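You operate a simulated robot arm through the tools that you are given. There is no shell and no other tool. Be economical: measure what you need, move in short steps, check, and stop when the job is done.

The job below is to be done with a simulated two-armed robot. You get a single attempt, and the scene is never put back.

TASK
Uncover the white canister, stir the sauce smooth and cover it again.
Fine: hold the canister as you work; the stirrer goes back in its crock.

The check looks at the end state, three seconds after you hand in, the way a careful person would. Anything else that was tipped, shoved, dropped, spilled or broken makes it a failure. A push-on lid holds only when it is set on centred and level and pressed home; a screw cap is set on level and turned clockwise until tight.

THE ROBOT
Two 7-joint arms with two-finger parallel grippers on one trunk, on a base that drives. Base frame: it is fixed to the floor where the robot stands at the start and does not move with it; the origin is under the middle of the robot, x ahead of it, y to its left, z up; the surface under the hand at the start is at about z = 760. Readings come in mm, rad, newtons and seconds.
The left shoulder is at the start at [70, 163, 1120], the right one opposite. With the tool pointing down near the work surface each hand reaches from about 380 to 880 mm from the robot's upright axis, wherever it stands, measured 20 degrees to its own side. Places, roughly: blue crock [500, 100, 800]. Payload 3.43 kg a hand.
The tool frame of a hand sits at the grasp point between the pads (the TCP): z along the fingers, y along the line on which they close. The tips reach 34 mm beyond it. Largest opening 128 mm; finger width 24, thickness 12; the body of the gripper, 48 by 130 mm, starts 96 mm behind the TCP.
Orientation is told as [roll, pitch, yaw] about the base's x, y, z axes, in that order, counted from this pose: with the fingers straight down and closing along the base's y, the tool's x points along the base's -x, its y along +y and its z along -z.

THE INTERFACE
- The arms move only by the tool drive_tool. It takes "left_motion", "right_motion" or both (then of equal length, played together; a hand with none holds still); each is text: rows parted by semicolons, each of 7 numbers parted by spaces: the shift along the tool's x, y, z in mm, then the turn, a rotation vector about the tool's x, y, z in rad, then the finger opening in mm, from 0 to 128. In form: dx dy dz wx wy wz jaw; .... A call has 1 to 20 rows; each row shifts and turns the commanded pose from where the row before left it, along the tool's axes as they then stand. Rows are played at 5 a second. More than 50 mm and 0.15 rad between two rows, or a gripper value outside its range, and nothing of the call is played. Where a pose cannot be reached the arm comes as near as it can. A force on the tool above 40 N (or 10 N above the force at the start of the call, whichever is more), or a blocked arm, ends the call early, and 0.2 s more pass. Each finger travels about 153 mm/s and halts on what it meets, pressing with about 27 N; the grip force reading is that of the motor and also rises with nothing between the fingers. The clock runs only during rows and for 0.2 s after the last one: add rows that do not move to give the fingers time. It gives the time, the measured TCP pose, the force on the tool (base axes), the opening and the grip force at its end, in the units of the frame above (readings bear some noise), with the torque about the TCP (base axes, N m) and any sound that the robot's microphone picked up.
- Cameras (640 x 400 px; columns grow to the right, rows downward): "scene" is now at [141.9, -8, 1357.1]; the picture's right is [-0.06, -1.00, 0.00], its down [-0.49, 0.03, -0.87] and it looks along [0.87, -0.05, -0.49] (base axes); focal length 244 px, centre (320, 200). "left" rides on the left gripper at [76, 11, -160] in its tool frame; the picture's right is [-0.15, 0.99, 0.00], its down [-0.88, -0.13, -0.46] and it looks along [-0.45, -0.07, 0.89] (tool axes); focal length 234 px, centre (320, 200). "right" rides on the right gripper at [76, -11, -160] in its tool frame; the picture's right is [0.15, 0.99, 0.00], its down [-0.88, 0.13, -0.46] and it looks along [-0.45, 0.07, 0.89] (tool axes); focal length 234 px, centre (320, 200). There is no depth. A picture from a camera that has moved, and an enlarged one, comes with that camera's place and axes in the base frame and with its lens.
- snapshot(camera): a new picture of that camera. No time passes.
- slide_trunk(by): slides the trunk up (or, below 0, down) by that many mm; the arms and the scene camera ride with it, the base frame stays. It gives what a move gives, with no picture.
- drive_base(legs): drives the robot by 1 to 6 legs, each [ahead, left, turn to the left] in mm, mm and rad, along the robot's own axes; the way and the turn of a leg run together, so that a leg with both is an arc; at most 1500 mm and 3.142 rad a leg. The arms and the cameras ride along, it lands a little off, and it stops where it bumps. It gives what a move gives.
- aim_head(pan, tilt): turns the head with the scene camera to pan (to the left, within 1.501 rad either way) and tilt (down, from -0.506 to 1.204), counted from straight ahead of the robot. It gives what a move gives.
- zoom(camera, box): a new picture of the part [left, top, right, bottom] of that camera's present view, enlarged. No time passes.
- close_job(): hands the job in; it is judged then, once.

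Work in short steps. Places have to be worked out from the pictures, the camera data and where the tool is seen: move nearer, look again, correct. Check each grasp and each placing, and mend what went wrong. You have 120 turns and 92 pictures in all, those below and enlarged ones among them. Open the grippers and draw the arms clear of the work before you hand the job in, unless the task says otherwise; then end with one line.

The tools are called after "Emit:" by a JSON object that holds its "fn" and its "kwargs". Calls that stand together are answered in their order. drive_tool: Moves the arms, as the interface text tells. Its arguments: {"type":"object","properties":{"left_motion":{"type":"string"},"right_motion":{"type":"string"}},"required":[]} The other tools are called the same way: slide_trunk (by) slides the trunk up or down; drive_base (legs) drives the base; aim_head (pan, tilt) turns the head that bears the scene camera; snapshot (camera) takes a picture; zoom (camera, box) takes an enlarged picture of a part of a camera's view; close_job () hands the job in.

At the start:

```text
clock: 0.0
left_tool_pos: [623.3, 140.4, 1232.4]
left_tcp_rot: [-0.002, -0.001, 0.003]
left_wrist_force: [-0.3, 0.7, 0.4]
left_wrist_torque: [-0.03, -0.01, 0.02]
left_gripper_width: 128.1
left_gripper_force: 0.0
right_tool_pos: [453.1, -256.5, 1241.0]
right_tcp_rot: [0.001, 0.001, -0.001]
right_wrist_force: [-0.6, -0.1, -0.3]
right_wrist_torque: [0.02, -0.01, 0.01]
right_gripper_width: 128.0
right_gripper_force: 0.0
trunk travel left (down, up): [-600.0, 340.0]
robot x, y, heading: [4.4, -0.5, -0.002]
head pan, tilt: [-0.061, 0.515]
```

scene: 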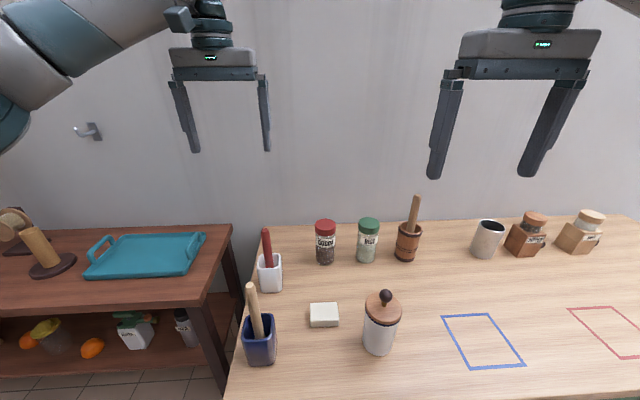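
right: 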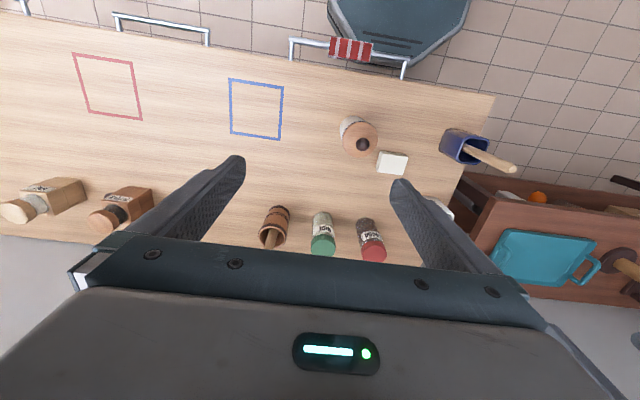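
left: 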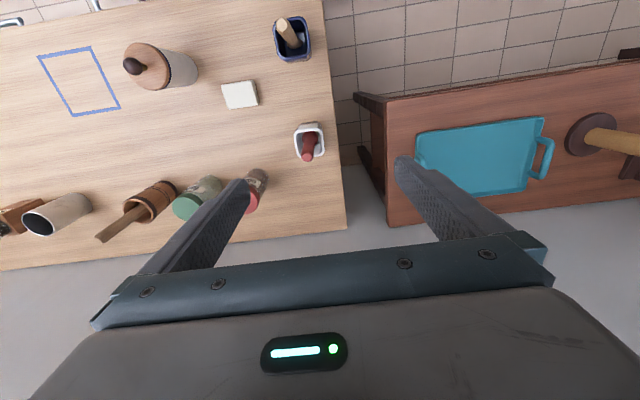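

I start by zooming on the canister and the two crocks to see what they hold.

Emit:
{"fn": "zoom", "kwargs": {"camera": "scene", "box": [220, 210, 440, 390]}}

Emit:
{"fn": "zoom", "kwargs": {"camera": "left", "box": [100, 0, 340, 180]}}

Emit:
{"fn": "zoom", "kwargs": {"camera": "right", "box": [320, 80, 540, 260]}}

```text
2.22 times, centred on (330, 300) of scene
camera zoom: at [141.9, -8.0, 1357.1], right [-0.06, -1.0, 0.0], down [-0.49, 0.03, -0.87], along [0.87, -0.05, -0.49], focal length 542 px, centre (298, -22)
```

zoom: 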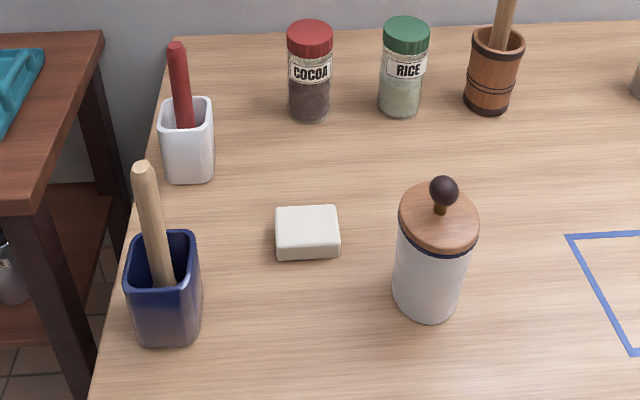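

```text
2.22 times, centred on (220, 90) of left
camera zoom: at [548.0, 151.2, 1391.7], right [0.15, 0.99, 0.0], down [0.88, -0.13, 0.46], along [0.45, -0.07, -0.89], focal length 520 px, centre (542, 444)
```

zoom: 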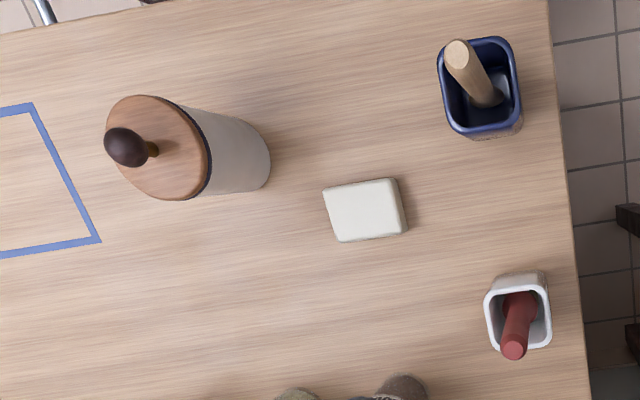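

```text
2.22 times, centred on (430, 170) of right
camera zoom: at [377.9, -268.7, 1402.7], right [-0.15, 0.99, 0.0], down [0.88, 0.13, 0.46], along [0.45, 0.07, -0.89], focal length 520 px, centre (76, 267)
```

zoom: 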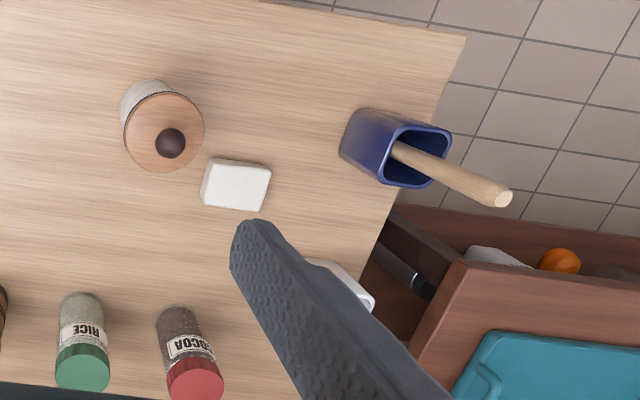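

The blue crock (about [475,106]) holds a wooden-handled tool whose top is near z≈990, so it is likely the stirrer. The canister lid centre is near [477,-166] with its top near z≈890. I back the base up for more room for the right hand to hold the canister at a slant, and then look again.

Emit:
{"fn": "drive_base", "kwargs": {"legs": [[-130, 0, 0]]}}

Emit:
{"fn": "aim_head", "kwargs": {"pan": 0.0, "tilt": 0.65}}

Emit:
{"fn": "snapshot", "kwargs": {"camera": "scene"}}

Emit:
{"fn": "snapshot", "kwargs": {"camera": "left"}}

```text
clock: 1.3
left_tool_pos: [492.0, 141.7, 1232.3]
left_tcp_rot: [0.0, -0.001, 0.004]
left_wrist_force: [-0.9, 0.1, -0.2]
left_wrist_torque: [-0.03, 0.01, 0.04]
left_gripper_width: 127.8
left_gripper_force: 0.0
right_tool_pos: [321.3, -256.6, 1241.4]
right_tcp_rot: [0.001, 0.003, 0.0]
right_wrist_force: [-0.5, 0.0, -0.6]
right_wrist_torque: [-0.03, 0.03, -0.01]
right_gripper_width: 127.7
right_gripper_force: 0.1
trunk travel left (down, up): [-600.0, 340.0]
robot x, y, heading: [-134.4, -4.6, 0.003]
head pan, tilt: [-0.061, 0.515]
```

```text
clock: 2.0
left_tool_pos: [491.1, 141.4, 1232.8]
left_tcp_rot: [-0.001, 0.0, 0.002]
left_wrist_force: [-0.1, 0.2, 0.3]
left_wrist_torque: [-0.01, 0.0, -0.01]
left_gripper_width: 128.0
left_gripper_force: 0.0
right_tool_pos: [320.4, -257.6, 1242.8]
right_tcp_rot: [0.0, 0.001, 0.001]
right_wrist_force: [-0.4, 0.6, 0.8]
right_wrist_torque: [-0.01, 0.0, 0.0]
right_gripper_width: 127.9
right_gripper_force: 0.1
trunk travel left (down, up): [-600.0, 340.0]
robot x, y, heading: [-131.3, -2.1, -0.004]
head pan, tilt: [0.0, 0.649]
```

```text
85 pictures are left
camera scene: at [5.6, -2.3, 1345.4], right [0.0, -1.0, 0.0], down [-0.6, 0.0, -0.8], along [0.8, 0.0, -0.6], focal length 244 px, centre (320, 200)
```

scene: 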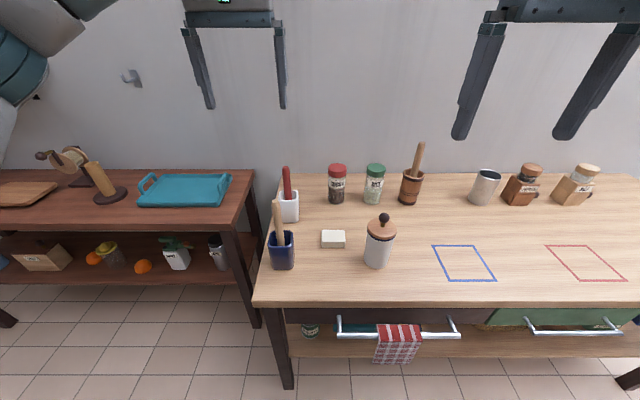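

```text
84 pictures are left
camera left: at [415.3, 151.8, 1392.0], right [0.14, 0.99, 0.0], down [0.88, -0.13, 0.46], along [0.45, -0.07, -0.89], focal length 234 px, centre (320, 200)
```

left: 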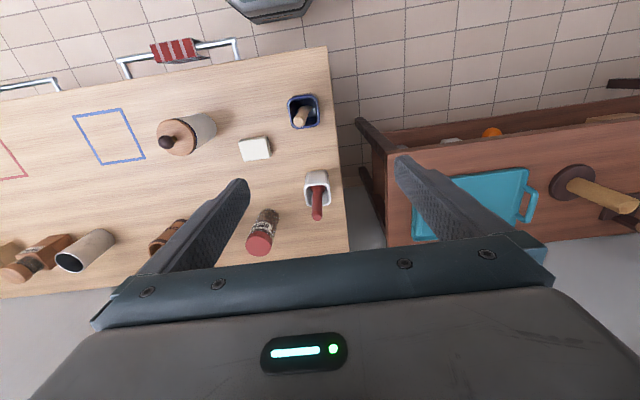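

Right hand: reorient so it points 35° downward toward the canister, with the fingers closing horizontally (yaw +0.6, pitch so the tool z goes forward).

Emit:
{"fn": "drive_tool", "kwargs": {"right_motion": "0 0 0 0 0 -0.12 128; 0 0 0 0 0 -0.12 128; 0 0 0 0 0 -0.12 128; 0 0 0 0 0 -0.12 128; 0 0 0 0 0 -0.12 128; 0 0 0 0 -0.12 0 128; 0 0 0 0 -0.12 0 128; 0 0 0 0 -0.12 0 128; 0 0 0 0 -0.12 0 128; 0 0 0 0 -0.12 0 128; 0 0 0 0 -0.12 0 128; 0 0 0 0 -0.12 0 128; 0 0 0 0 -0.12 0 128; 0 0 0 0 0 0 128"}}

```text
clock: 5.0
left_tool_pos: [489.3, 140.6, 1232.6]
left_tcp_rot: [-0.001, -0.001, 0.001]
left_wrist_force: [-0.4, -0.1, -0.3]
left_wrist_torque: [-0.01, 0.04, -0.01]
left_gripper_width: 128.0
left_gripper_force: 0.0
right_tool_pos: [321.7, -256.3, 1242.7]
right_tcp_rot: [-0.001, -0.96, 0.603]
right_wrist_force: [0.0, 1.6, 0.5]
right_wrist_torque: [-0.02, 0.03, 0.03]
right_gripper_width: 128.3
right_gripper_force: 0.0
trunk travel left (down, up): [-600.0, 340.0]
robot x, y, heading: [-132.0, -0.6, -0.003]
head pan, tilt: [0.0, 0.649]
```

The orientation is good, so the right hand goes straight down to about z≈860 in front of the canister.

Emit:
{"fn": "drive_tool", "kwargs": {"right_motion": "30 -1.4 23.4 0 0 0 128; 30 -1.4 23.4 0 0 0 128; 30 -1.4 23.4 0 0 0 128; 30 -1.4 23.4 0 0 0 128; 30 -1.4 23.4 0 0 0 128; 30 -1.4 23.4 0 0 0 128; 30 -1.4 23.4 0 0 0 128; 30 -1.4 23.4 0 0 0 128; 30 -1.4 23.4 0 0 0 128; 30 -1.4 23.4 0 0 0 128; 0 0 0 0 0 0 128"}}

Emit:
{"fn": "snapshot", "kwargs": {"camera": "right"}}

Emit:
{"fn": "zoom", "kwargs": {"camera": "scene", "box": [260, 160, 500, 310]}}

```text
clock: 7.4
left_tool_pos: [492.2, 141.5, 1231.8]
left_tcp_rot: [0.002, -0.001, 0.002]
left_wrist_force: [-0.2, -1.2, 0.5]
left_wrist_torque: [-0.03, 0.0, 0.03]
left_gripper_width: 127.7
left_gripper_force: 0.0
right_tool_pos: [376.9, -276.4, 878.1]
right_tcp_rot: [0.001, -0.962, 0.6]
right_wrist_force: [-0.5, 0.9, 0.1]
right_wrist_torque: [0.0, 0.02, 0.01]
right_gripper_width: 128.0
right_gripper_force: 0.0
right hand out of reach, approached as far as the arm can: row 3, 4, 5, 6
trunk travel left (down, up): [-600.0, 340.0]
robot x, y, heading: [-134.2, 1.5, 0.002]
head pan, tilt: [0.0, 0.649]
```

```text
83 pictures are left
camera right: at [240.9, -383.4, 907.5], right [-0.63, 0.77, -0.12], down [0.03, 0.18, 0.98], along [0.78, 0.61, -0.14], focal length 234 px, centre (320, 200)
```

right: 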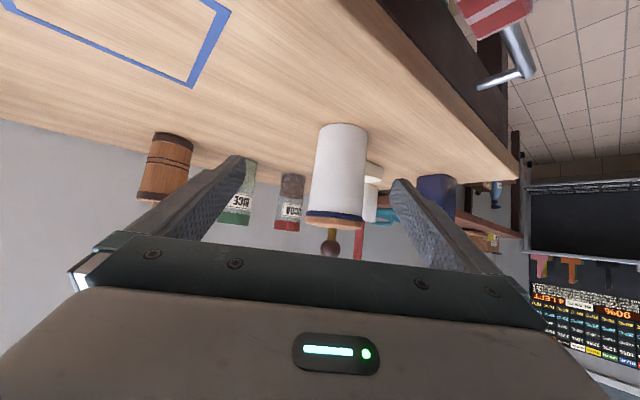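

```text
2.67 times, centred on (380, 235) of scene
camera zoom: at [6.2, -2.0, 1345.3], right [0.0, -1.0, 0.0], down [-0.6, 0.0, -0.8], along [0.8, 0.0, -0.6], focal length 651 px, centre (160, 107)
```

zoom: 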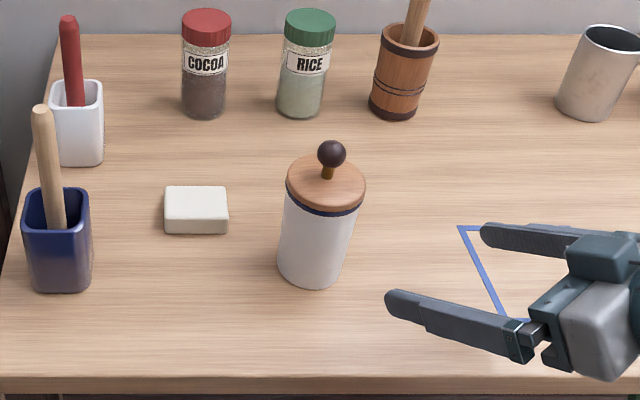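

From this view the canister axis is near [478,-168], matching the earlier estimate. I line the right hand up sideways and lower it to about z≈815, still clear of the canister.

Emit:
{"fn": "drive_tool", "kwargs": {"right_motion": "0 11 0 0 0 0 128; 0 11 0 0 0 0 128; 0 11 0 0 0 0 128; 26 0 18 0 0 0 128; 26 0 18 0 0 0 128; 0 0 0 0 0 0 128"}}

Emit:
{"fn": "snapshot", "kwargs": {"camera": "right"}}

Emit:
{"fn": "zoom", "kwargs": {"camera": "scene", "box": [260, 160, 500, 310]}}

```text
clock: 8.8
left_tool_pos: [491.4, 141.7, 1231.4]
left_tcp_rot: [0.0, 0.001, 0.001]
left_wrist_force: [0.3, -0.2, 1.0]
left_wrist_torque: [0.02, 0.01, -0.03]
left_gripper_width: 128.1
left_gripper_force: 0.1
right_tool_pos: [364.1, -251.2, 812.7]
right_tcp_rot: [0.0, -0.96, 0.601]
right_wrist_force: [1.0, 0.0, 0.0]
right_wrist_torque: [0.0, -0.02, 0.02]
right_gripper_width: 128.1
right_gripper_force: 0.1
right hand out of reach, approached as far as the arm can: row 3
trunk travel left (down, up): [-600.0, 340.0]
robot x, y, heading: [-129.6, -1.0, 0.004]
head pan, tilt: [0.0, 0.649]
```

```text
81 pictures are left
camera right: at [227.2, -358.4, 842.8], right [-0.63, 0.77, -0.12], down [0.03, 0.18, 0.98], along [0.78, 0.61, -0.14], focal length 234 px, centre (320, 200)
```

right: 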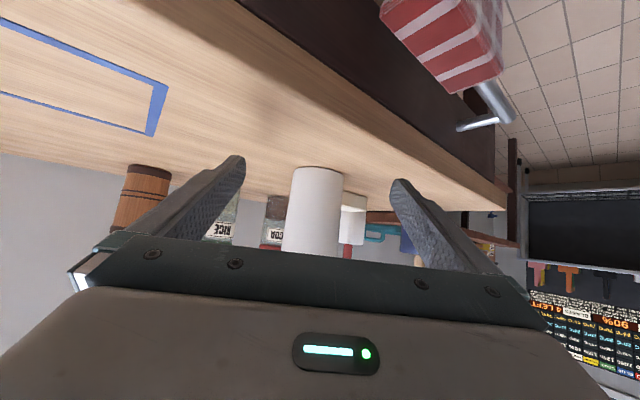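

```text
2.67 times, centred on (380, 235) of scene
camera zoom: at [6.3, -2.1, 1345.2], right [0.0, -1.0, 0.0], down [-0.6, 0.0, -0.8], along [0.8, 0.0, -0.6], focal length 651 px, centre (160, 107)
```

zoom: 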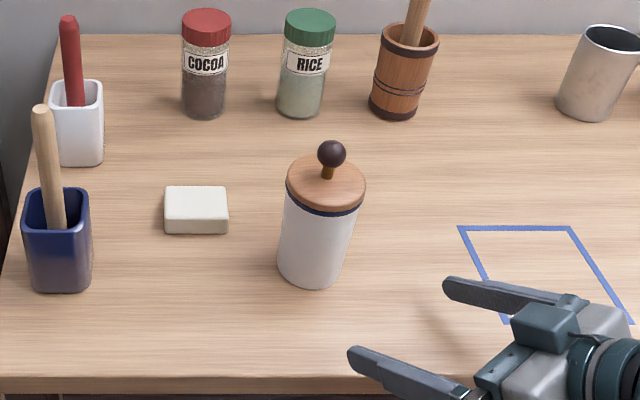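

The canister is about 142 mm ahead and 5 mm to the side. I advance horizontally so the fingers straddle it.

Emit:
{"fn": "drive_tool", "kwargs": {"right_motion": "-16.1 1 22.9 0 0 0 128; -16.1 1 22.9 0 0 0 128; -16.1 1 22.9 0 0 0 128; -16.1 1 22.9 0 0 0 128; -16.1 1 22.9 0 0 0 128; 0 0 0 0 0 0 128"}}

Emit:
{"fn": "zoom", "kwargs": {"camera": "scene", "box": [260, 160, 500, 310]}}

Emit:
{"fn": "snapshot", "kwargs": {"camera": "right"}}

```text
clock: 10.2
left_tool_pos: [491.2, 140.4, 1233.3]
left_tcp_rot: [0.0, 0.001, 0.001]
left_wrist_force: [-0.1, -0.2, 0.6]
left_wrist_torque: [0.02, 0.02, 0.01]
left_gripper_width: 128.2
left_gripper_force: 0.0
right_tool_pos: [476.5, -167.9, 812.6]
right_tcp_rot: [0.001, -0.959, 0.601]
right_wrist_force: [0.3, 0.6, 0.3]
right_wrist_torque: [0.0, 0.01, 0.02]
right_gripper_width: 128.0
right_gripper_force: 0.2
trunk travel left (down, up): [-600.0, 340.0]
robot x, y, heading: [-130.6, -0.1, 0.001]
head pan, tilt: [0.0, 0.649]
```

```text
2.67 times, centred on (380, 235) of scene
camera zoom: at [5.8, -2.7, 1345.3], right [0.0, -1.0, 0.0], down [-0.6, 0.0, -0.8], along [0.8, 0.0, -0.6], focal length 651 px, centre (160, 107)
```

zoom: 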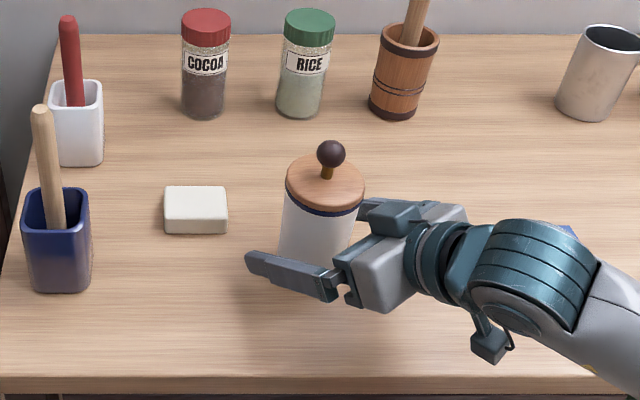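

```text
78 pictures are left
camera right: at [339.3, -276.0, 842.1], right [-0.63, 0.77, -0.12], down [0.03, 0.18, 0.98], along [0.78, 0.61, -0.14], focal length 234 px, centre (320, 200)
```

right: 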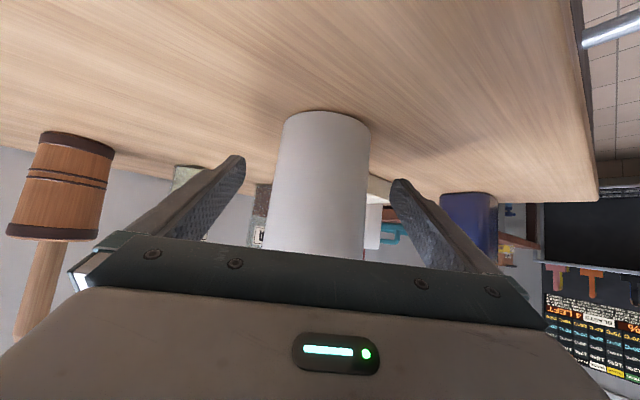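

The fingers straddle the canister, well centred. I close gently onto the body.

Emit:
{"fn": "drive_tool", "kwargs": {"right_motion": "0 0 0 0 0 0 100; 0 0 0 0 0 0 90; 0 0 0 0 0 0 82; 0 0 0 0 0 0 76; 0 0 0 0 0 0 70; 0 0 0 0 0 0 60; 0 0 0 0 0 0 55; 0 0 0 0 0 0 55"}}

Emit:
{"fn": "zoom", "kwargs": {"camera": "scene", "box": [260, 160, 500, 310]}}

```text
clock: 12.0
left_tool_pos: [491.3, 139.3, 1232.6]
left_tcp_rot: [0.001, 0.0, 0.002]
left_wrist_force: [-0.4, -0.4, -0.5]
left_wrist_torque: [0.0, -0.01, 0.03]
left_gripper_width: 128.0
left_gripper_force: 0.1
right_tool_pos: [476.0, -168.0, 812.1]
right_tcp_rot: [-0.001, -0.96, 0.6]
right_wrist_force: [1.1, 0.6, -0.2]
right_wrist_torque: [-0.11, -0.07, -0.04]
right_gripper_width: 73.5
right_gripper_force: 27.1
trunk travel left (down, up): [-600.0, 340.0]
robot x, y, heading: [-131.3, -0.7, 0.001]
head pan, tilt: [0.0, 0.649]
```

```text
2.67 times, centred on (380, 235) of scene
camera zoom: at [6.4, -2.3, 1345.2], right [0.0, -1.0, 0.0], down [-0.6, 0.0, -0.8], along [0.8, 0.0, -0.6], focal length 651 px, centre (160, 107)
```

zoom: 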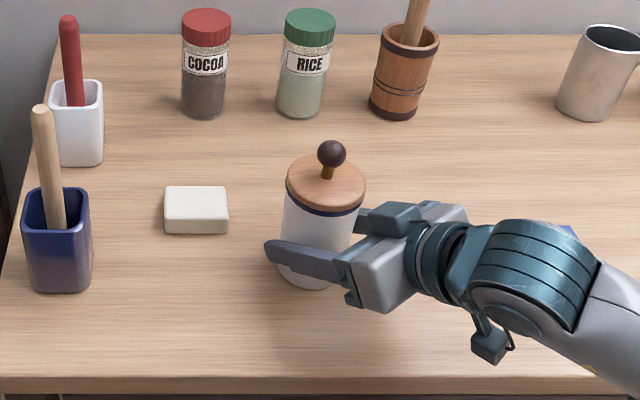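

The canister is held at 73.5 mm with 27 N. The left hand now goes over the knob, estimated at [478,-166,935], staying high.

Emit:
{"fn": "drive_tool", "kwargs": {"left_motion": "1.6 -38 0 0 0 0 128; 1.6 -38 0 0 0 0 128; 1.6 -38 0 0 0 0 128; 1.6 -38 0 0 0 0 128; 1.6 -38 10 0 0 0 128; 1.6 -38 30 0 0 0 110; 1.6 -38 40 0 0 0 100; 1.6 -40 40 0 0 0 90; 0 0 0 0 0 0 80"}}

Emit:
{"fn": "snapshot", "kwargs": {"camera": "left"}}

Emit:
{"fn": "snapshot", "kwargs": {"camera": "scene"}}

```text
refused: row 7 steps farther than a row can; nothing moved
```

```text
76 pictures are left
camera left: at [416.1, 151.8, 1391.6], right [0.14, 0.99, 0.0], down [0.88, -0.13, 0.46], along [0.45, -0.07, -0.89], focal length 234 px, centre (320, 200)
```

left: 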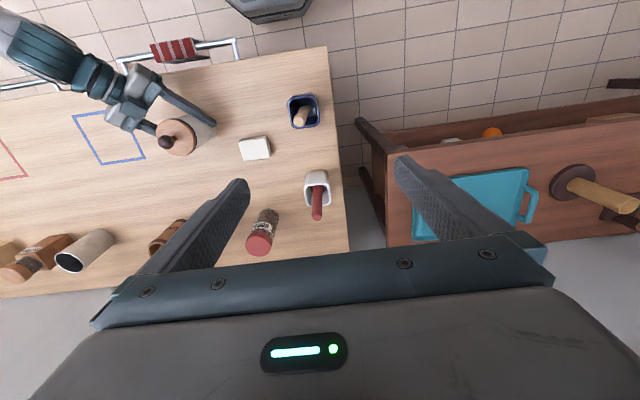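

```text
75 pictures are left
camera scene: at [6.4, -2.3, 1345.2], right [0.0, -1.0, 0.0], down [-0.6, 0.0, -0.8], along [0.8, 0.0, -0.6], focal length 244 px, centre (320, 200)
```

scene: 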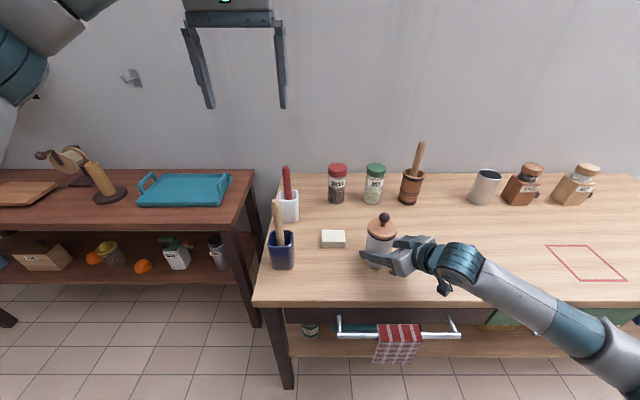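

One row was too long, so I redo the same move in smaller steps.

Emit:
{"fn": "drive_tool", "kwargs": {"left_motion": "1.6 -38 0 0 0 0 128; 1.6 -38 0 0 0 0 128; 1.6 -38 0 0 0 0 128; 1.6 -38 0 0 0 0 128; 1.6 -38 0 0 0 0 128; 1.6 -38 0 0 0 0 110; 1.6 -38 0 0 0 0 100; 1.6 -40 0 0 0 0 90; 0 0 40 0 0 0 80; 0 0 40 0 0 0 80; 0 0 40 0 0 0 80; 0 0 0 0 0 0 80"}}

Emit:
{"fn": "snapshot", "kwargs": {"camera": "left"}}

Emit:
{"fn": "snapshot", "kwargs": {"camera": "scene"}}

```text
clock: 14.6
left_tool_pos: [479.2, -165.4, 1111.0]
left_tcp_rot: [0.0, 0.001, 0.004]
left_wrist_force: [0.0, -0.1, 0.4]
left_wrist_torque: [0.01, 0.04, 0.0]
left_gripper_width: 79.9
left_gripper_force: 0.0
right_tool_pos: [476.6, -169.4, 812.0]
right_tcp_rot: [-0.001, -0.961, 0.601]
right_wrist_force: [0.2, 0.3, 1.4]
right_wrist_torque: [-0.1, -0.04, -0.02]
right_gripper_width: 73.3
right_gripper_force: 26.7
trunk travel left (down, up): [-600.0, 340.0]
robot x, y, heading: [-131.2, -1.4, 0.003]
head pan, tilt: [0.0, 0.649]
```

```text
74 pictures are left
camera left: at [403.0, -154.5, 1271.3], right [0.14, 0.99, 0.0], down [0.88, -0.13, 0.46], along [0.45, -0.07, -0.89], focal length 234 px, centre (320, 200)
```

left: 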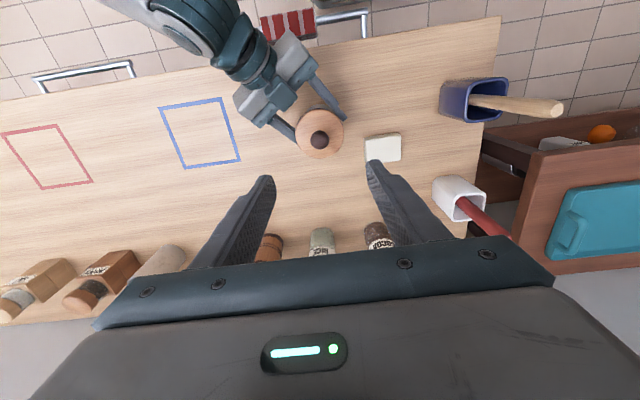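

```text
73 pictures are left
camera scene: at [6.2, -2.5, 1345.2], right [0.0, -1.0, 0.0], down [-0.6, 0.0, -0.8], along [0.8, 0.0, -0.6], focal length 244 px, centre (320, 200)
```

scene: 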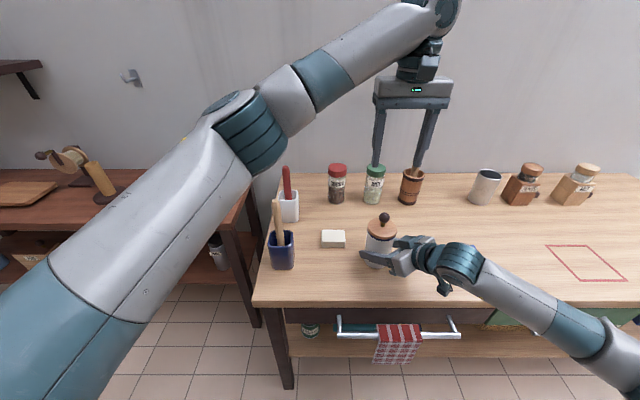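

The knob is at about [479,-168], right below the hand. I go down to TCP z≈945, so the tips straddle the ball, and check.

Emit:
{"fn": "drive_tool", "kwargs": {"left_motion": "0 -0.6 33 0 0 0 80; 0 -0.6 33 0 0 0 70; 0 -0.6 33 0 0 0 70; 0 -0.6 33 0 0 0 70; 0 -0.6 33 0 0 0 70; 0 0 0 0 0 0 70"}}

Emit:
{"fn": "snapshot", "kwargs": {"camera": "left"}}

Emit:
{"fn": "zoom", "kwargs": {"camera": "scene", "box": [300, 160, 460, 280]}}

```text
clock: 16.0
left_tool_pos: [479.5, -168.9, 943.3]
left_tcp_rot: [-0.001, -0.001, 0.001]
left_wrist_force: [0.1, 0.2, 0.5]
left_wrist_torque: [-0.01, 0.04, -0.03]
left_gripper_width: 70.1
left_gripper_force: 0.0
right_tool_pos: [476.0, -168.3, 811.0]
right_tcp_rot: [-0.001, -0.96, 0.6]
right_wrist_force: [-0.3, 0.5, 0.8]
right_wrist_torque: [-0.08, -0.08, -0.01]
right_gripper_width: 73.3
right_gripper_force: 26.7
trunk travel left (down, up): [-600.0, 340.0]
robot x, y, heading: [-134.0, 1.5, 0.001]
head pan, tilt: [0.0, 0.649]
```

```text
72 pictures are left
camera left: at [404.4, -157.0, 1103.9], right [0.14, 0.99, 0.0], down [0.88, -0.13, 0.46], along [0.45, -0.07, -0.89], focal length 234 px, centre (320, 200)
```

left: 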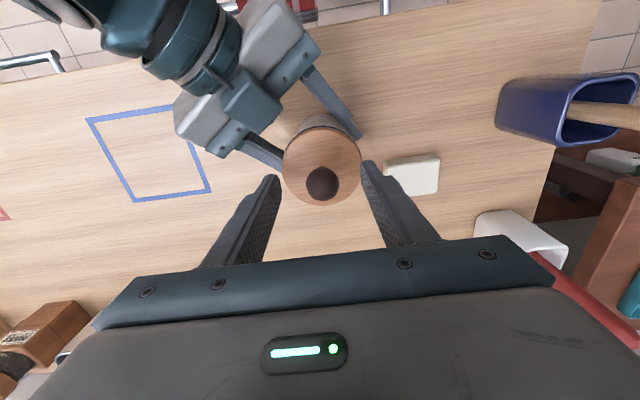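

```text
3.33 times, centred on (380, 220) of scene
camera zoom: at [6.3, -2.3, 1345.2], right [0.0, -1.0, 0.0], down [-0.6, 0.0, -0.8], along [0.8, 0.0, -0.6], focal length 813 px, centre (120, 133)
```

zoom: 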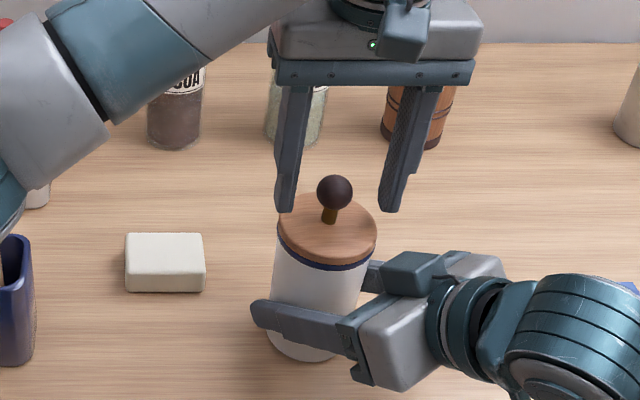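

The tips straddle the knob. I shift about 2 mm and close gently on the ball.

Emit:
{"fn": "drive_tool", "kwargs": {"left_motion": "2 1.5 0 0 0 0 55; 0 0 0 0 0 0 40; 0 0 0 0 0 0 32; 0 0 0 0 0 0 26; 0 0 0 0 0 0 20; 0 0 0 0 0 0 15; 0 0 0 0 0 0 12; 0 0 0 0 0 0 12"}}

Emit:
{"fn": "zoom", "kwargs": {"camera": "scene", "box": [300, 160, 460, 280]}}

```text
clock: 17.8
left_tool_pos: [478.3, -166.3, 945.9]
left_tcp_rot: [0.0, 0.001, 0.002]
left_wrist_force: [-0.4, 0.2, -0.8]
left_wrist_torque: [-0.03, 0.02, 0.0]
left_gripper_width: 26.2
left_gripper_force: 27.1
right_tool_pos: [476.6, -167.3, 812.7]
right_tcp_rot: [0.0, -0.959, 0.6]
right_wrist_force: [1.1, -1.4, 1.0]
right_wrist_torque: [-0.21, -0.08, 0.01]
right_gripper_width: 73.4
right_gripper_force: 27.2
trunk travel left (down, up): [-600.0, 340.0]
robot x, y, heading: [-132.5, 0.9, -0.0]
head pan, tilt: [0.0, 0.649]
heard: snap
```

```text
3.33 times, centred on (380, 220) of scene
camera zoom: at [6.3, -2.5, 1345.2], right [0.0, -1.0, 0.0], down [-0.6, 0.0, -0.8], along [0.8, 0.0, -0.6], focal length 813 px, centre (120, 133)
```

zoom: 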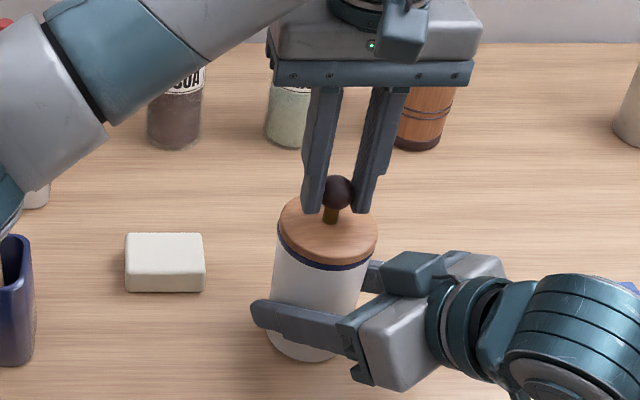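

There was a snap, probably the lid seal letting go as the fingers squeezed under the ball. I lift straight up slowly.

Emit:
{"fn": "drive_tool", "kwargs": {"left_motion": "0 0 -5 0 0 0 12; 0 0 -5 0 0 0 12; 0 0 -10 0 0 0 12; 0 0 -20 0 0 0 12; 0 0 -30 0 0 0 12; 0 0 -30 0 0 0 12; 0 0 0 0 0 0 12"}}

Emit:
{"fn": "snapshot", "kwargs": {"camera": "scene"}}

Emit:
{"fn": "snapshot", "kwargs": {"camera": "left"}}

```text
clock: 19.4
left_tool_pos: [477.7, -166.0, 1046.6]
left_tcp_rot: [0.003, 0.001, 0.0]
left_wrist_force: [0.5, 1.2, -1.2]
left_wrist_torque: [-0.01, 0.0, 0.03]
left_gripper_width: 26.5
left_gripper_force: 27.7
right_tool_pos: [476.1, -166.9, 812.1]
right_tcp_rot: [0.004, -0.96, 0.601]
right_wrist_force: [-1.6, -1.3, 1.6]
right_wrist_torque: [-0.16, -0.05, -0.08]
right_gripper_width: 73.1
right_gripper_force: 26.5
trunk travel left (down, up): [-600.0, 340.0]
robot x, y, heading: [-130.6, -2.8, 0.001]
head pan, tilt: [0.0, 0.649]
```

```text
69 pictures are left
camera scene: at [6.1, -2.4, 1345.3], right [0.0, -1.0, 0.0], down [-0.6, 0.0, -0.8], along [0.8, 0.0, -0.6], focal length 244 px, centre (320, 200)
```

scene: 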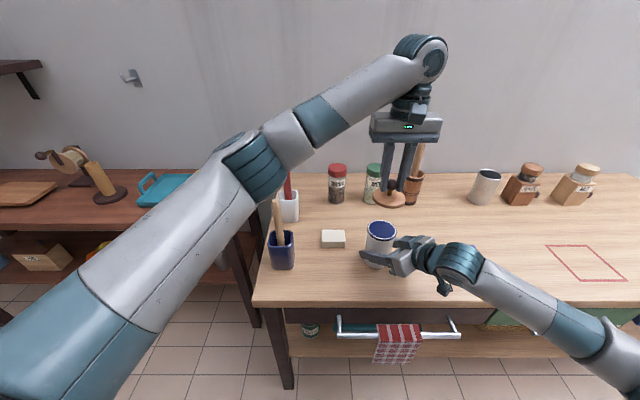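

```text
68 pictures are left
camera left: at [402.2, -155.2, 1206.7], right [0.14, 0.99, 0.0], down [0.88, -0.13, 0.46], along [0.45, -0.07, -0.89], focal length 234 px, centre (320, 200)
```

left: 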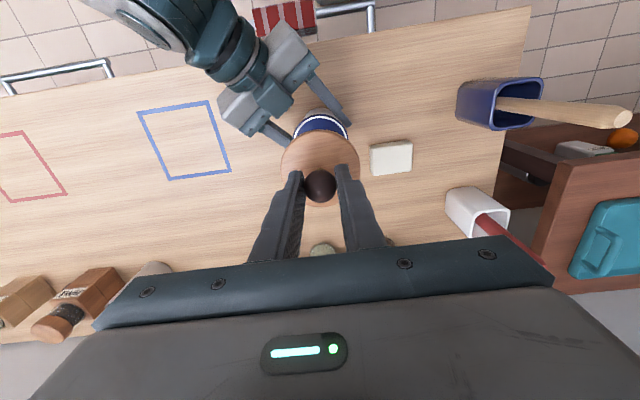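

The lid is off and level. I zoom in to see the lid thickness and plug, and the sauce.

Emit:
{"fn": "zoom", "kwargs": {"camera": "scene", "box": [340, 170, 440, 280]}}

Emit:
{"fn": "drive_tool", "kwargs": {"left_motion": "4.5 35 0 0 0 0 12; 4.5 35 0 0 0 0 12; 4.5 35 0 0 0 0 12; 4.5 36 0 0 0 0 12; 4.5 0 0 0 0 0 12; 4.5 0 0 0 0 0 12; 4.5 0 0 0 0 0 12; 0 0 0 0 0 0 12"}}

Emit:
{"fn": "snapshot", "kwargs": {"camera": "scene"}}

```text
3.64 times, centred on (390, 225) of scene
camera zoom: at [6.1, -2.4, 1345.3], right [0.0, -1.0, 0.0], down [-0.6, 0.0, -0.8], along [0.8, 0.0, -0.6], focal length 887 px, centre (66, 109)
```

zoom: 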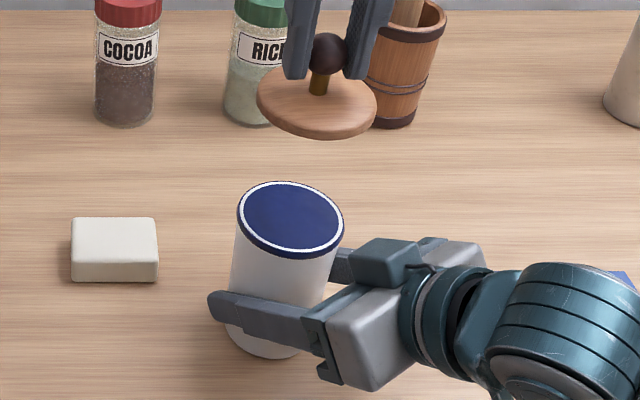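

```text
clock: 21.2
left_tool_pos: [445.0, -25.8, 1046.5]
left_tcp_rot: [0.0, 0.001, 0.002]
left_wrist_force: [0.2, 0.7, 0.0]
left_wrist_torque: [0.0, -0.01, 0.0]
left_gripper_width: 26.2
left_gripper_force: 26.8
right_tool_pos: [476.0, -168.5, 812.1]
right_tcp_rot: [0.0, -0.959, 0.6]
right_wrist_force: [-0.6, -0.4, 0.0]
right_wrist_torque: [-0.13, -0.06, -0.03]
right_gripper_width: 73.1
right_gripper_force: 27.2
trunk travel left (down, up): [-600.0, 340.0]
robot x, y, heading: [-129.8, 1.6, 0.002]
head pan, tilt: [0.0, 0.649]
```

```text
66 pictures are left
camera scene: at [6.2, -2.3, 1345.3], right [0.0, -1.0, 0.0], down [-0.6, 0.0, -0.8], along [0.8, 0.0, -0.6], focal length 244 px, centre (320, 200)
```

scene: 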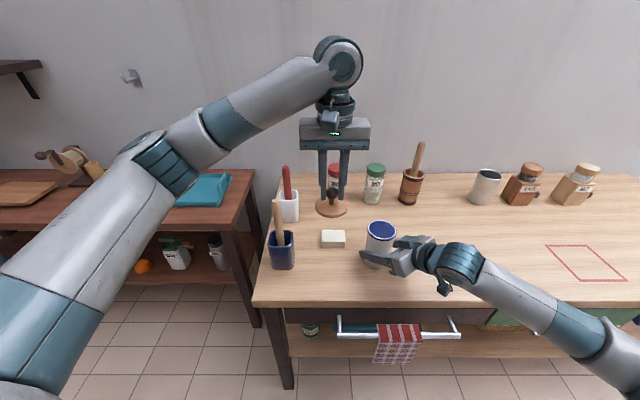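

The canister top now shows a navy disc that I must look at from above later. First I lower the lid over the open table toward z≈835.

Emit:
{"fn": "drive_tool", "kwargs": {"left_motion": "0 0 40 0 0 0 12; 0 0 40 0 0 0 12; 0 0 40 0 0 0 12; 0 0 40 0 0 0 12; 0 0 40 0 0 0 12; 0 0 0 0 0 0 12"}}

Emit:
{"fn": "zoom", "kwargs": {"camera": "scene", "box": [260, 180, 420, 280]}}

```text
clock: 22.6
left_tool_pos: [445.1, -24.4, 847.6]
left_tcp_rot: [0.0, 0.0, 0.002]
left_wrist_force: [0.4, 0.4, -0.3]
left_wrist_torque: [0.02, 0.01, 0.04]
left_gripper_width: 26.1
left_gripper_force: 26.7
right_tool_pos: [475.6, -168.3, 811.6]
right_tcp_rot: [0.0, -0.961, 0.601]
right_wrist_force: [0.0, -0.5, -0.1]
right_wrist_torque: [-0.13, -0.08, -0.02]
right_gripper_width: 73.1
right_gripper_force: 27.2
trunk travel left (down, up): [-600.0, 340.0]
robot x, y, heading: [-132.8, 0.7, -0.002]
head pan, tilt: [0.0, 0.649]
```

```text
4.00 times, centred on (340, 230) of scene
camera zoom: at [6.3, -2.3, 1345.2], right [0.0, -1.0, 0.0], down [-0.6, 0.0, -0.8], along [0.8, 0.0, -0.6], focal length 976 px, centre (240, 80)
```

zoom: 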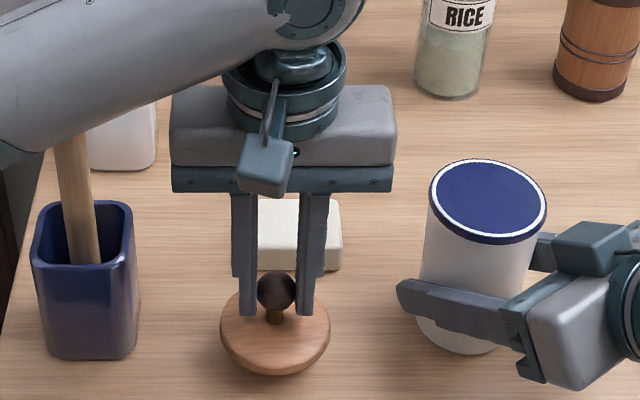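

I lower in small steps, watching the force for table contact.

Emit:
{"fn": "drive_tool", "kwargs": {"left_motion": "0 0 5 0 0 0 12; 0 0 5 0 0 0 12; 0 0 3 0 0 0 12; 0 0 0 0 0 0 12"}}

Emit:
{"fn": "zoom", "kwargs": {"camera": "scene", "box": [260, 180, 420, 280]}}

```text
clock: 23.6
left_tool_pos: [445.8, -24.2, 834.3]
left_tcp_rot: [-0.001, -0.001, 0.003]
left_wrist_force: [0.2, 0.6, -0.4]
left_wrist_torque: [0.0, 0.0, 0.01]
left_gripper_width: 26.1
left_gripper_force: 27.0
right_tool_pos: [476.2, -166.9, 812.3]
right_tcp_rot: [-0.001, -0.96, 0.601]
right_wrist_force: [-0.4, -0.7, 1.2]
right_wrist_torque: [-0.1, -0.13, -0.02]
right_gripper_width: 73.2
right_gripper_force: 27.1
trunk travel left (down, up): [-600.0, 340.0]
robot x, y, heading: [-134.6, 3.2, -0.001]
head pan, tilt: [0.0, 0.649]
```

```text
4.00 times, centred on (340, 230) of scene
camera zoom: at [6.3, -2.3, 1345.2], right [0.0, -1.0, 0.0], down [-0.6, 0.0, -0.8], along [0.8, 0.0, -0.6], focal length 976 px, centre (240, 80)
```

zoom: 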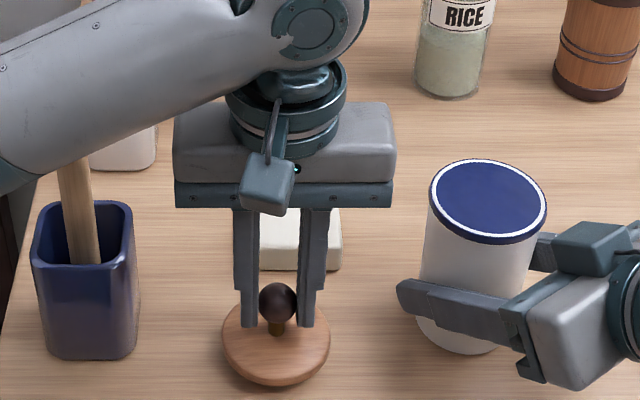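

The lid still seems about 25 mm above the table. I check the forearm's clearance to the stirrer handle before going on.

Emit:
{"fn": "snapshot", "kwargs": {"camera": "scene"}}

Emit:
{"fn": "snapshot", "kwargs": {"camera": "right"}}

Emit:
{"fn": "snapshot", "kwargs": {"camera": "left"}}

```text
63 pictures are left
camera scene: at [6.3, -2.3, 1345.2], right [0.0, -1.0, 0.0], down [-0.6, 0.0, -0.8], along [0.8, 0.0, -0.6], focal length 244 px, centre (320, 200)
```

scene: 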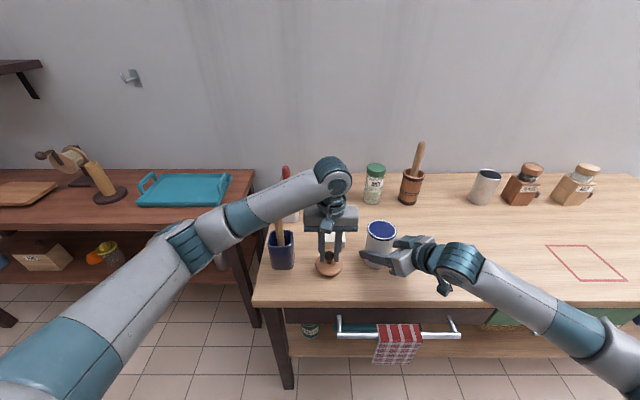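

```text
62 pictures are left
camera right: at [339.5, -275.8, 842.0], right [-0.63, 0.77, -0.12], down [0.03, 0.18, 0.98], along [0.78, 0.61, -0.14], focal length 234 px, centre (320, 200)
```

right: 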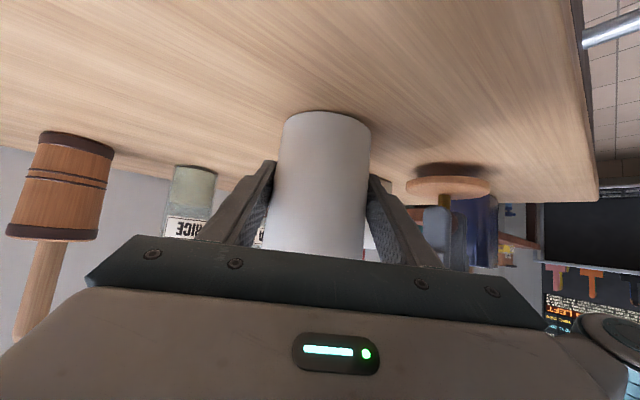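

```text
61 pictures are left
camera left: at [369.9, -14.2, 994.3], right [0.14, 0.99, 0.0], down [0.88, -0.13, 0.46], along [0.45, -0.07, -0.89], focal length 234 px, centre (320, 200)
```

left: 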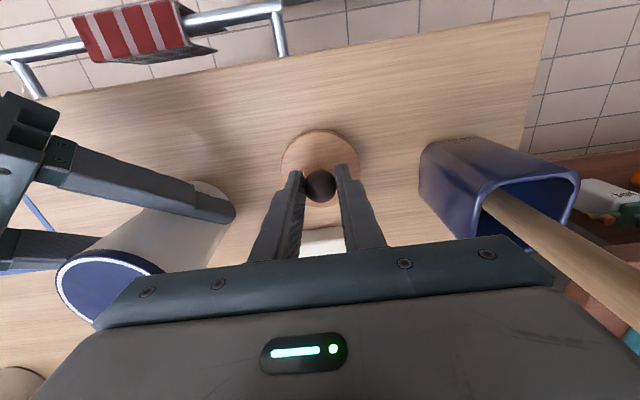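

The forearm crosses well in front of (and above) the handle, so I keep lowering in small steps until contact.

Emit:
{"fn": "drive_tool", "kwargs": {"left_motion": "0 0 4 0 0 0 12; 0 0 4 0 0 0 12; 0 0 2 0 0 0 12; 0 0 0 0 0 0 12"}}

Emit:
{"fn": "zoom", "kwargs": {"camera": "right", "box": [360, 140, 520, 240]}}

```text
clock: 24.6
left_tool_pos: [445.0, -25.1, 826.4]
left_tcp_rot: [0.0, -0.001, 0.002]
left_wrist_force: [0.1, 0.3, -0.2]
left_wrist_torque: [0.0, 0.0, 0.02]
left_gripper_width: 26.3
left_gripper_force: 27.1
right_tool_pos: [476.2, -168.5, 812.0]
right_tcp_rot: [0.0, -0.96, 0.6]
right_wrist_force: [-1.0, -0.1, 1.7]
right_wrist_torque: [-0.12, -0.15, -0.02]
right_gripper_width: 72.8
right_gripper_force: 27.4
trunk travel left (down, up): [-600.0, 340.0]
robot x, y, heading: [-129.6, -4.2, 0.005]
head pan, tilt: [0.0, 0.649]
```

```text
4.00 times, centred on (440, 190) of right
camera zoom: at [339.5, -275.8, 842.0], right [-0.63, 0.77, -0.12], down [0.03, 0.18, 0.98], along [0.78, 0.61, -0.14], focal length 937 px, centre (-160, 240)
```

zoom: 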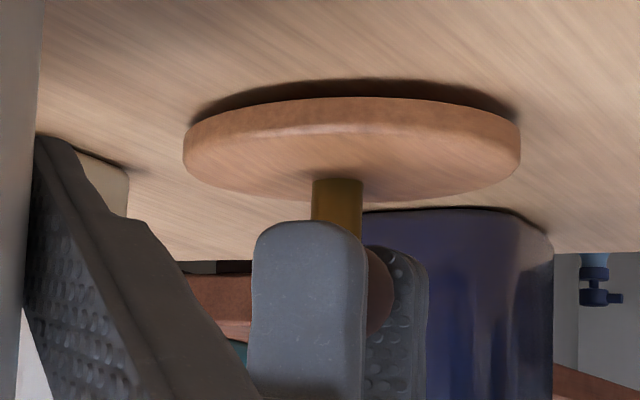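

Only a few millimetres remain under the lid, so I go down in 2 mm steps.

Emit:
{"fn": "drive_tool", "kwargs": {"left_motion": "0 0 2 0 0 0 12; 0 0 2 0 0 0 12; 0 0 2 0 0 0 12; 0 0 0 0 0 0 12"}}

Emit:
{"fn": "zoom", "kwargs": {"camera": "right", "box": [360, 140, 520, 240]}}

```text
clock: 25.6
left_tool_pos: [446.5, -25.6, 819.4]
left_tcp_rot: [0.0, -0.002, 0.002]
left_wrist_force: [-2.6, -0.7, 9.1]
left_wrist_torque: [0.0, 0.0, -0.03]
left_gripper_width: 26.3
left_gripper_force: 27.4
right_tool_pos: [475.8, -167.5, 813.4]
right_tcp_rot: [0.0, -0.96, 0.601]
right_wrist_force: [0.1, -0.2, -0.6]
right_wrist_torque: [-0.05, -0.04, -0.01]
right_gripper_width: 73.0
right_gripper_force: 27.3
trunk travel left (down, up): [-600.0, 340.0]
robot x, y, heading: [-134.3, -2.4, -0.0]
head pan, tilt: [0.0, 0.649]
```

```text
4.00 times, centred on (440, 190) of right
camera zoom: at [338.8, -275.8, 842.1], right [-0.63, 0.77, -0.12], down [0.04, 0.18, 0.98], along [0.78, 0.61, -0.14], focal length 937 px, centre (-160, 240)
```

zoom: 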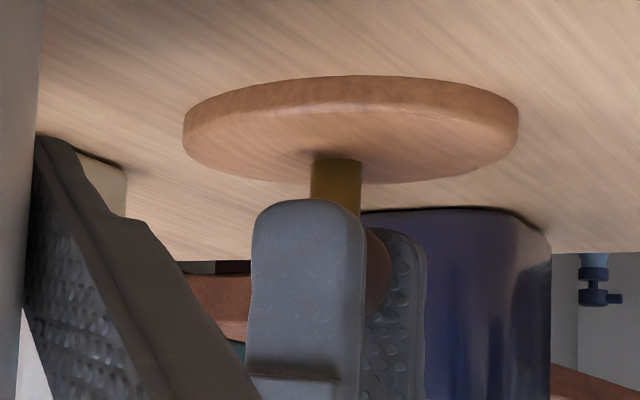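

Contact at TCP z≈819 with 9 N, so the lid rests on the table. I release and lift the left hand.

Emit:
{"fn": "drive_tool", "kwargs": {"left_motion": "0 0 0 0 0 0 35; 0 0 0 0 0 0 50; 0 0 0 0 0 0 60; 0 0 -20 0 0 0 60; 0 0 -40 0 0 0 60; 0 0 -40 0 0 0 60; 0 0 -40 0 0 0 60; 0 0 -40 0 0 0 60; 0 0 -40 0 0 0 60; 0 0 0 0 0 0 60"}}

Emit:
{"fn": "snapshot", "kwargs": {"camera": "left"}}

```text
clock: 27.8
left_tool_pos: [446.8, -26.3, 1037.1]
left_tcp_rot: [0.0, 0.001, 0.003]
left_wrist_force: [0.2, 0.5, -0.4]
left_wrist_torque: [-0.03, 0.0, -0.02]
left_gripper_width: 60.0
left_gripper_force: 0.1
right_tool_pos: [477.6, -168.7, 811.2]
right_tcp_rot: [-0.001, -0.96, 0.601]
right_wrist_force: [-1.0, -0.2, 0.5]
right_wrist_torque: [-0.08, -0.07, -0.06]
right_gripper_width: 73.1
right_gripper_force: 27.2
trunk travel left (down, up): [-600.0, 340.0]
robot x, y, heading: [-131.5, -3.7, 0.005]
head pan, tilt: [0.0, 0.649]
```

```text
58 pictures are left
camera left: at [371.1, -14.6, 1196.7], right [0.14, 0.99, 0.0], down [0.88, -0.13, 0.46], along [0.45, -0.07, -0.89], focal length 234 px, centre (320, 200)
```

left: 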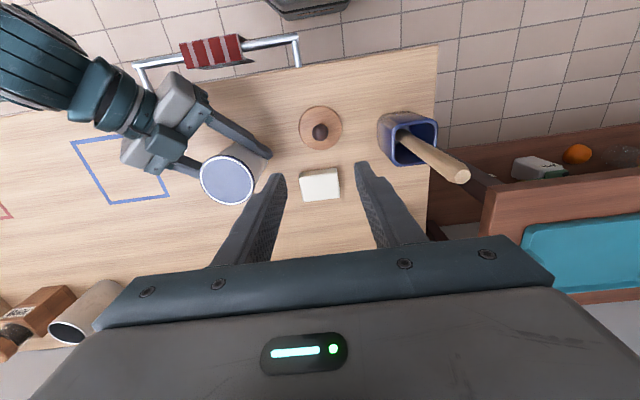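

The lid stands on the table. I zoom on the canister's top and the crock.

Emit:
{"fn": "zoom", "kwargs": {"camera": "left", "box": [180, 130, 280, 220]}}

Emit:
{"fn": "zoom", "kwargs": {"camera": "left", "box": [360, 90, 480, 200]}}

```text
4.44 times, centred on (230, 175) of left
camera zoom: at [371.1, -14.6, 1196.7], right [0.14, 0.99, 0.0], down [0.88, -0.13, 0.46], along [0.45, -0.07, -0.89], focal length 1041 px, centre (720, 311)
```

zoom: 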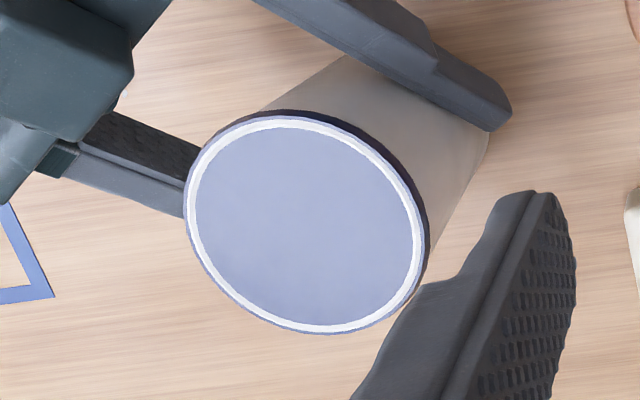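

```text
3.64 times, centred on (420, 145) of left
camera zoom: at [371.1, -14.6, 1196.7], right [0.14, 0.99, 0.0], down [0.88, -0.13, 0.46], along [0.45, -0.07, -0.89], focal length 852 px, centre (-44, 400)
```

zoom: 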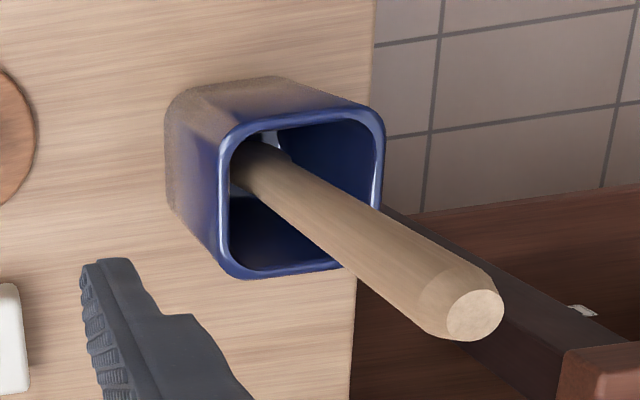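

The canister top shows a flat, flush navy disc with a white ring, which could be an inner cover or a brim-full sauce. I look at it magnified from the scene camera too.

Emit:
{"fn": "zoom", "kwargs": {"camera": "scene", "box": [356, 212, 406, 250]}}

Emit:
{"fn": "drive_tool", "kwargs": {"left_motion": "0 -20 0 0 0 0 60; 0 -20 0 0 0 0 60; 0 -20 0 0 0 0 60; 0 -20 0 0 0 0 60; 0 0 0 0 0 0 60"}}

Emit:
{"fn": "zoom", "kwargs": {"camera": "left", "box": [220, 90, 340, 210]}}

```text
10.53 times, centred on (381, 231) of scene
camera zoom: at [6.3, -2.3, 1345.2], right [0.0, -1.0, 0.0], down [-0.6, 0.0, -0.8], along [0.8, 0.0, -0.6], focal length 2569 px, centre (-322, -126)
```

zoom: 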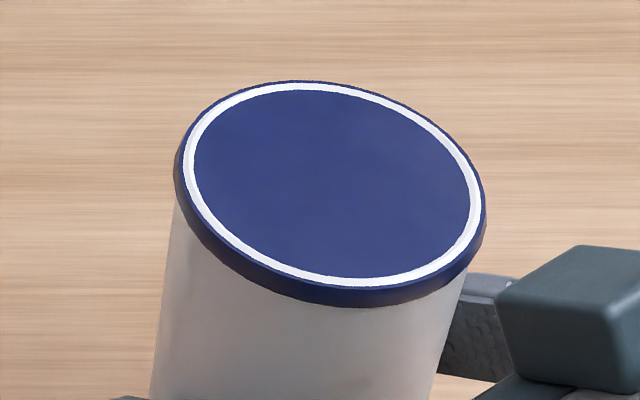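

```text
clock: 29.0
left_tool_pos: [446.5, -105.7, 1039.2]
left_tcp_rot: [0.001, 0.002, 0.001]
left_wrist_force: [0.7, 1.2, 0.1]
left_wrist_torque: [-0.01, 0.0, 0.05]
left_gripper_width: 60.2
left_gripper_force: 0.0
right_tool_pos: [476.6, -168.2, 812.9]
right_tcp_rot: [0.001, -0.961, 0.598]
right_wrist_force: [0.0, 0.2, 1.2]
right_wrist_torque: [-0.07, -0.09, -0.02]
right_gripper_width: 73.0
right_gripper_force: 27.2
trunk travel left (down, up): [-600.0, 340.0]
robot x, y, heading: [-132.0, 1.2, 0.003]
head pan, tilt: [0.0, 0.649]
```

```text
3.33 times, centred on (280, 150) of left
camera zoom: at [371.3, -94.1, 1197.6], right [0.14, 0.99, 0.0], down [0.88, -0.13, 0.46], along [0.45, -0.07, -0.89], focal length 781 px, centre (453, 367)
```

zoom: 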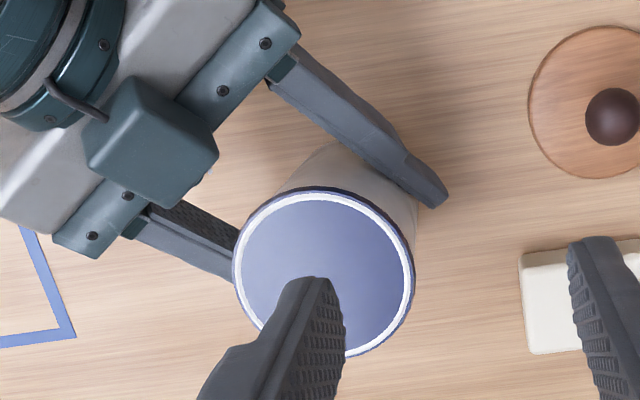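

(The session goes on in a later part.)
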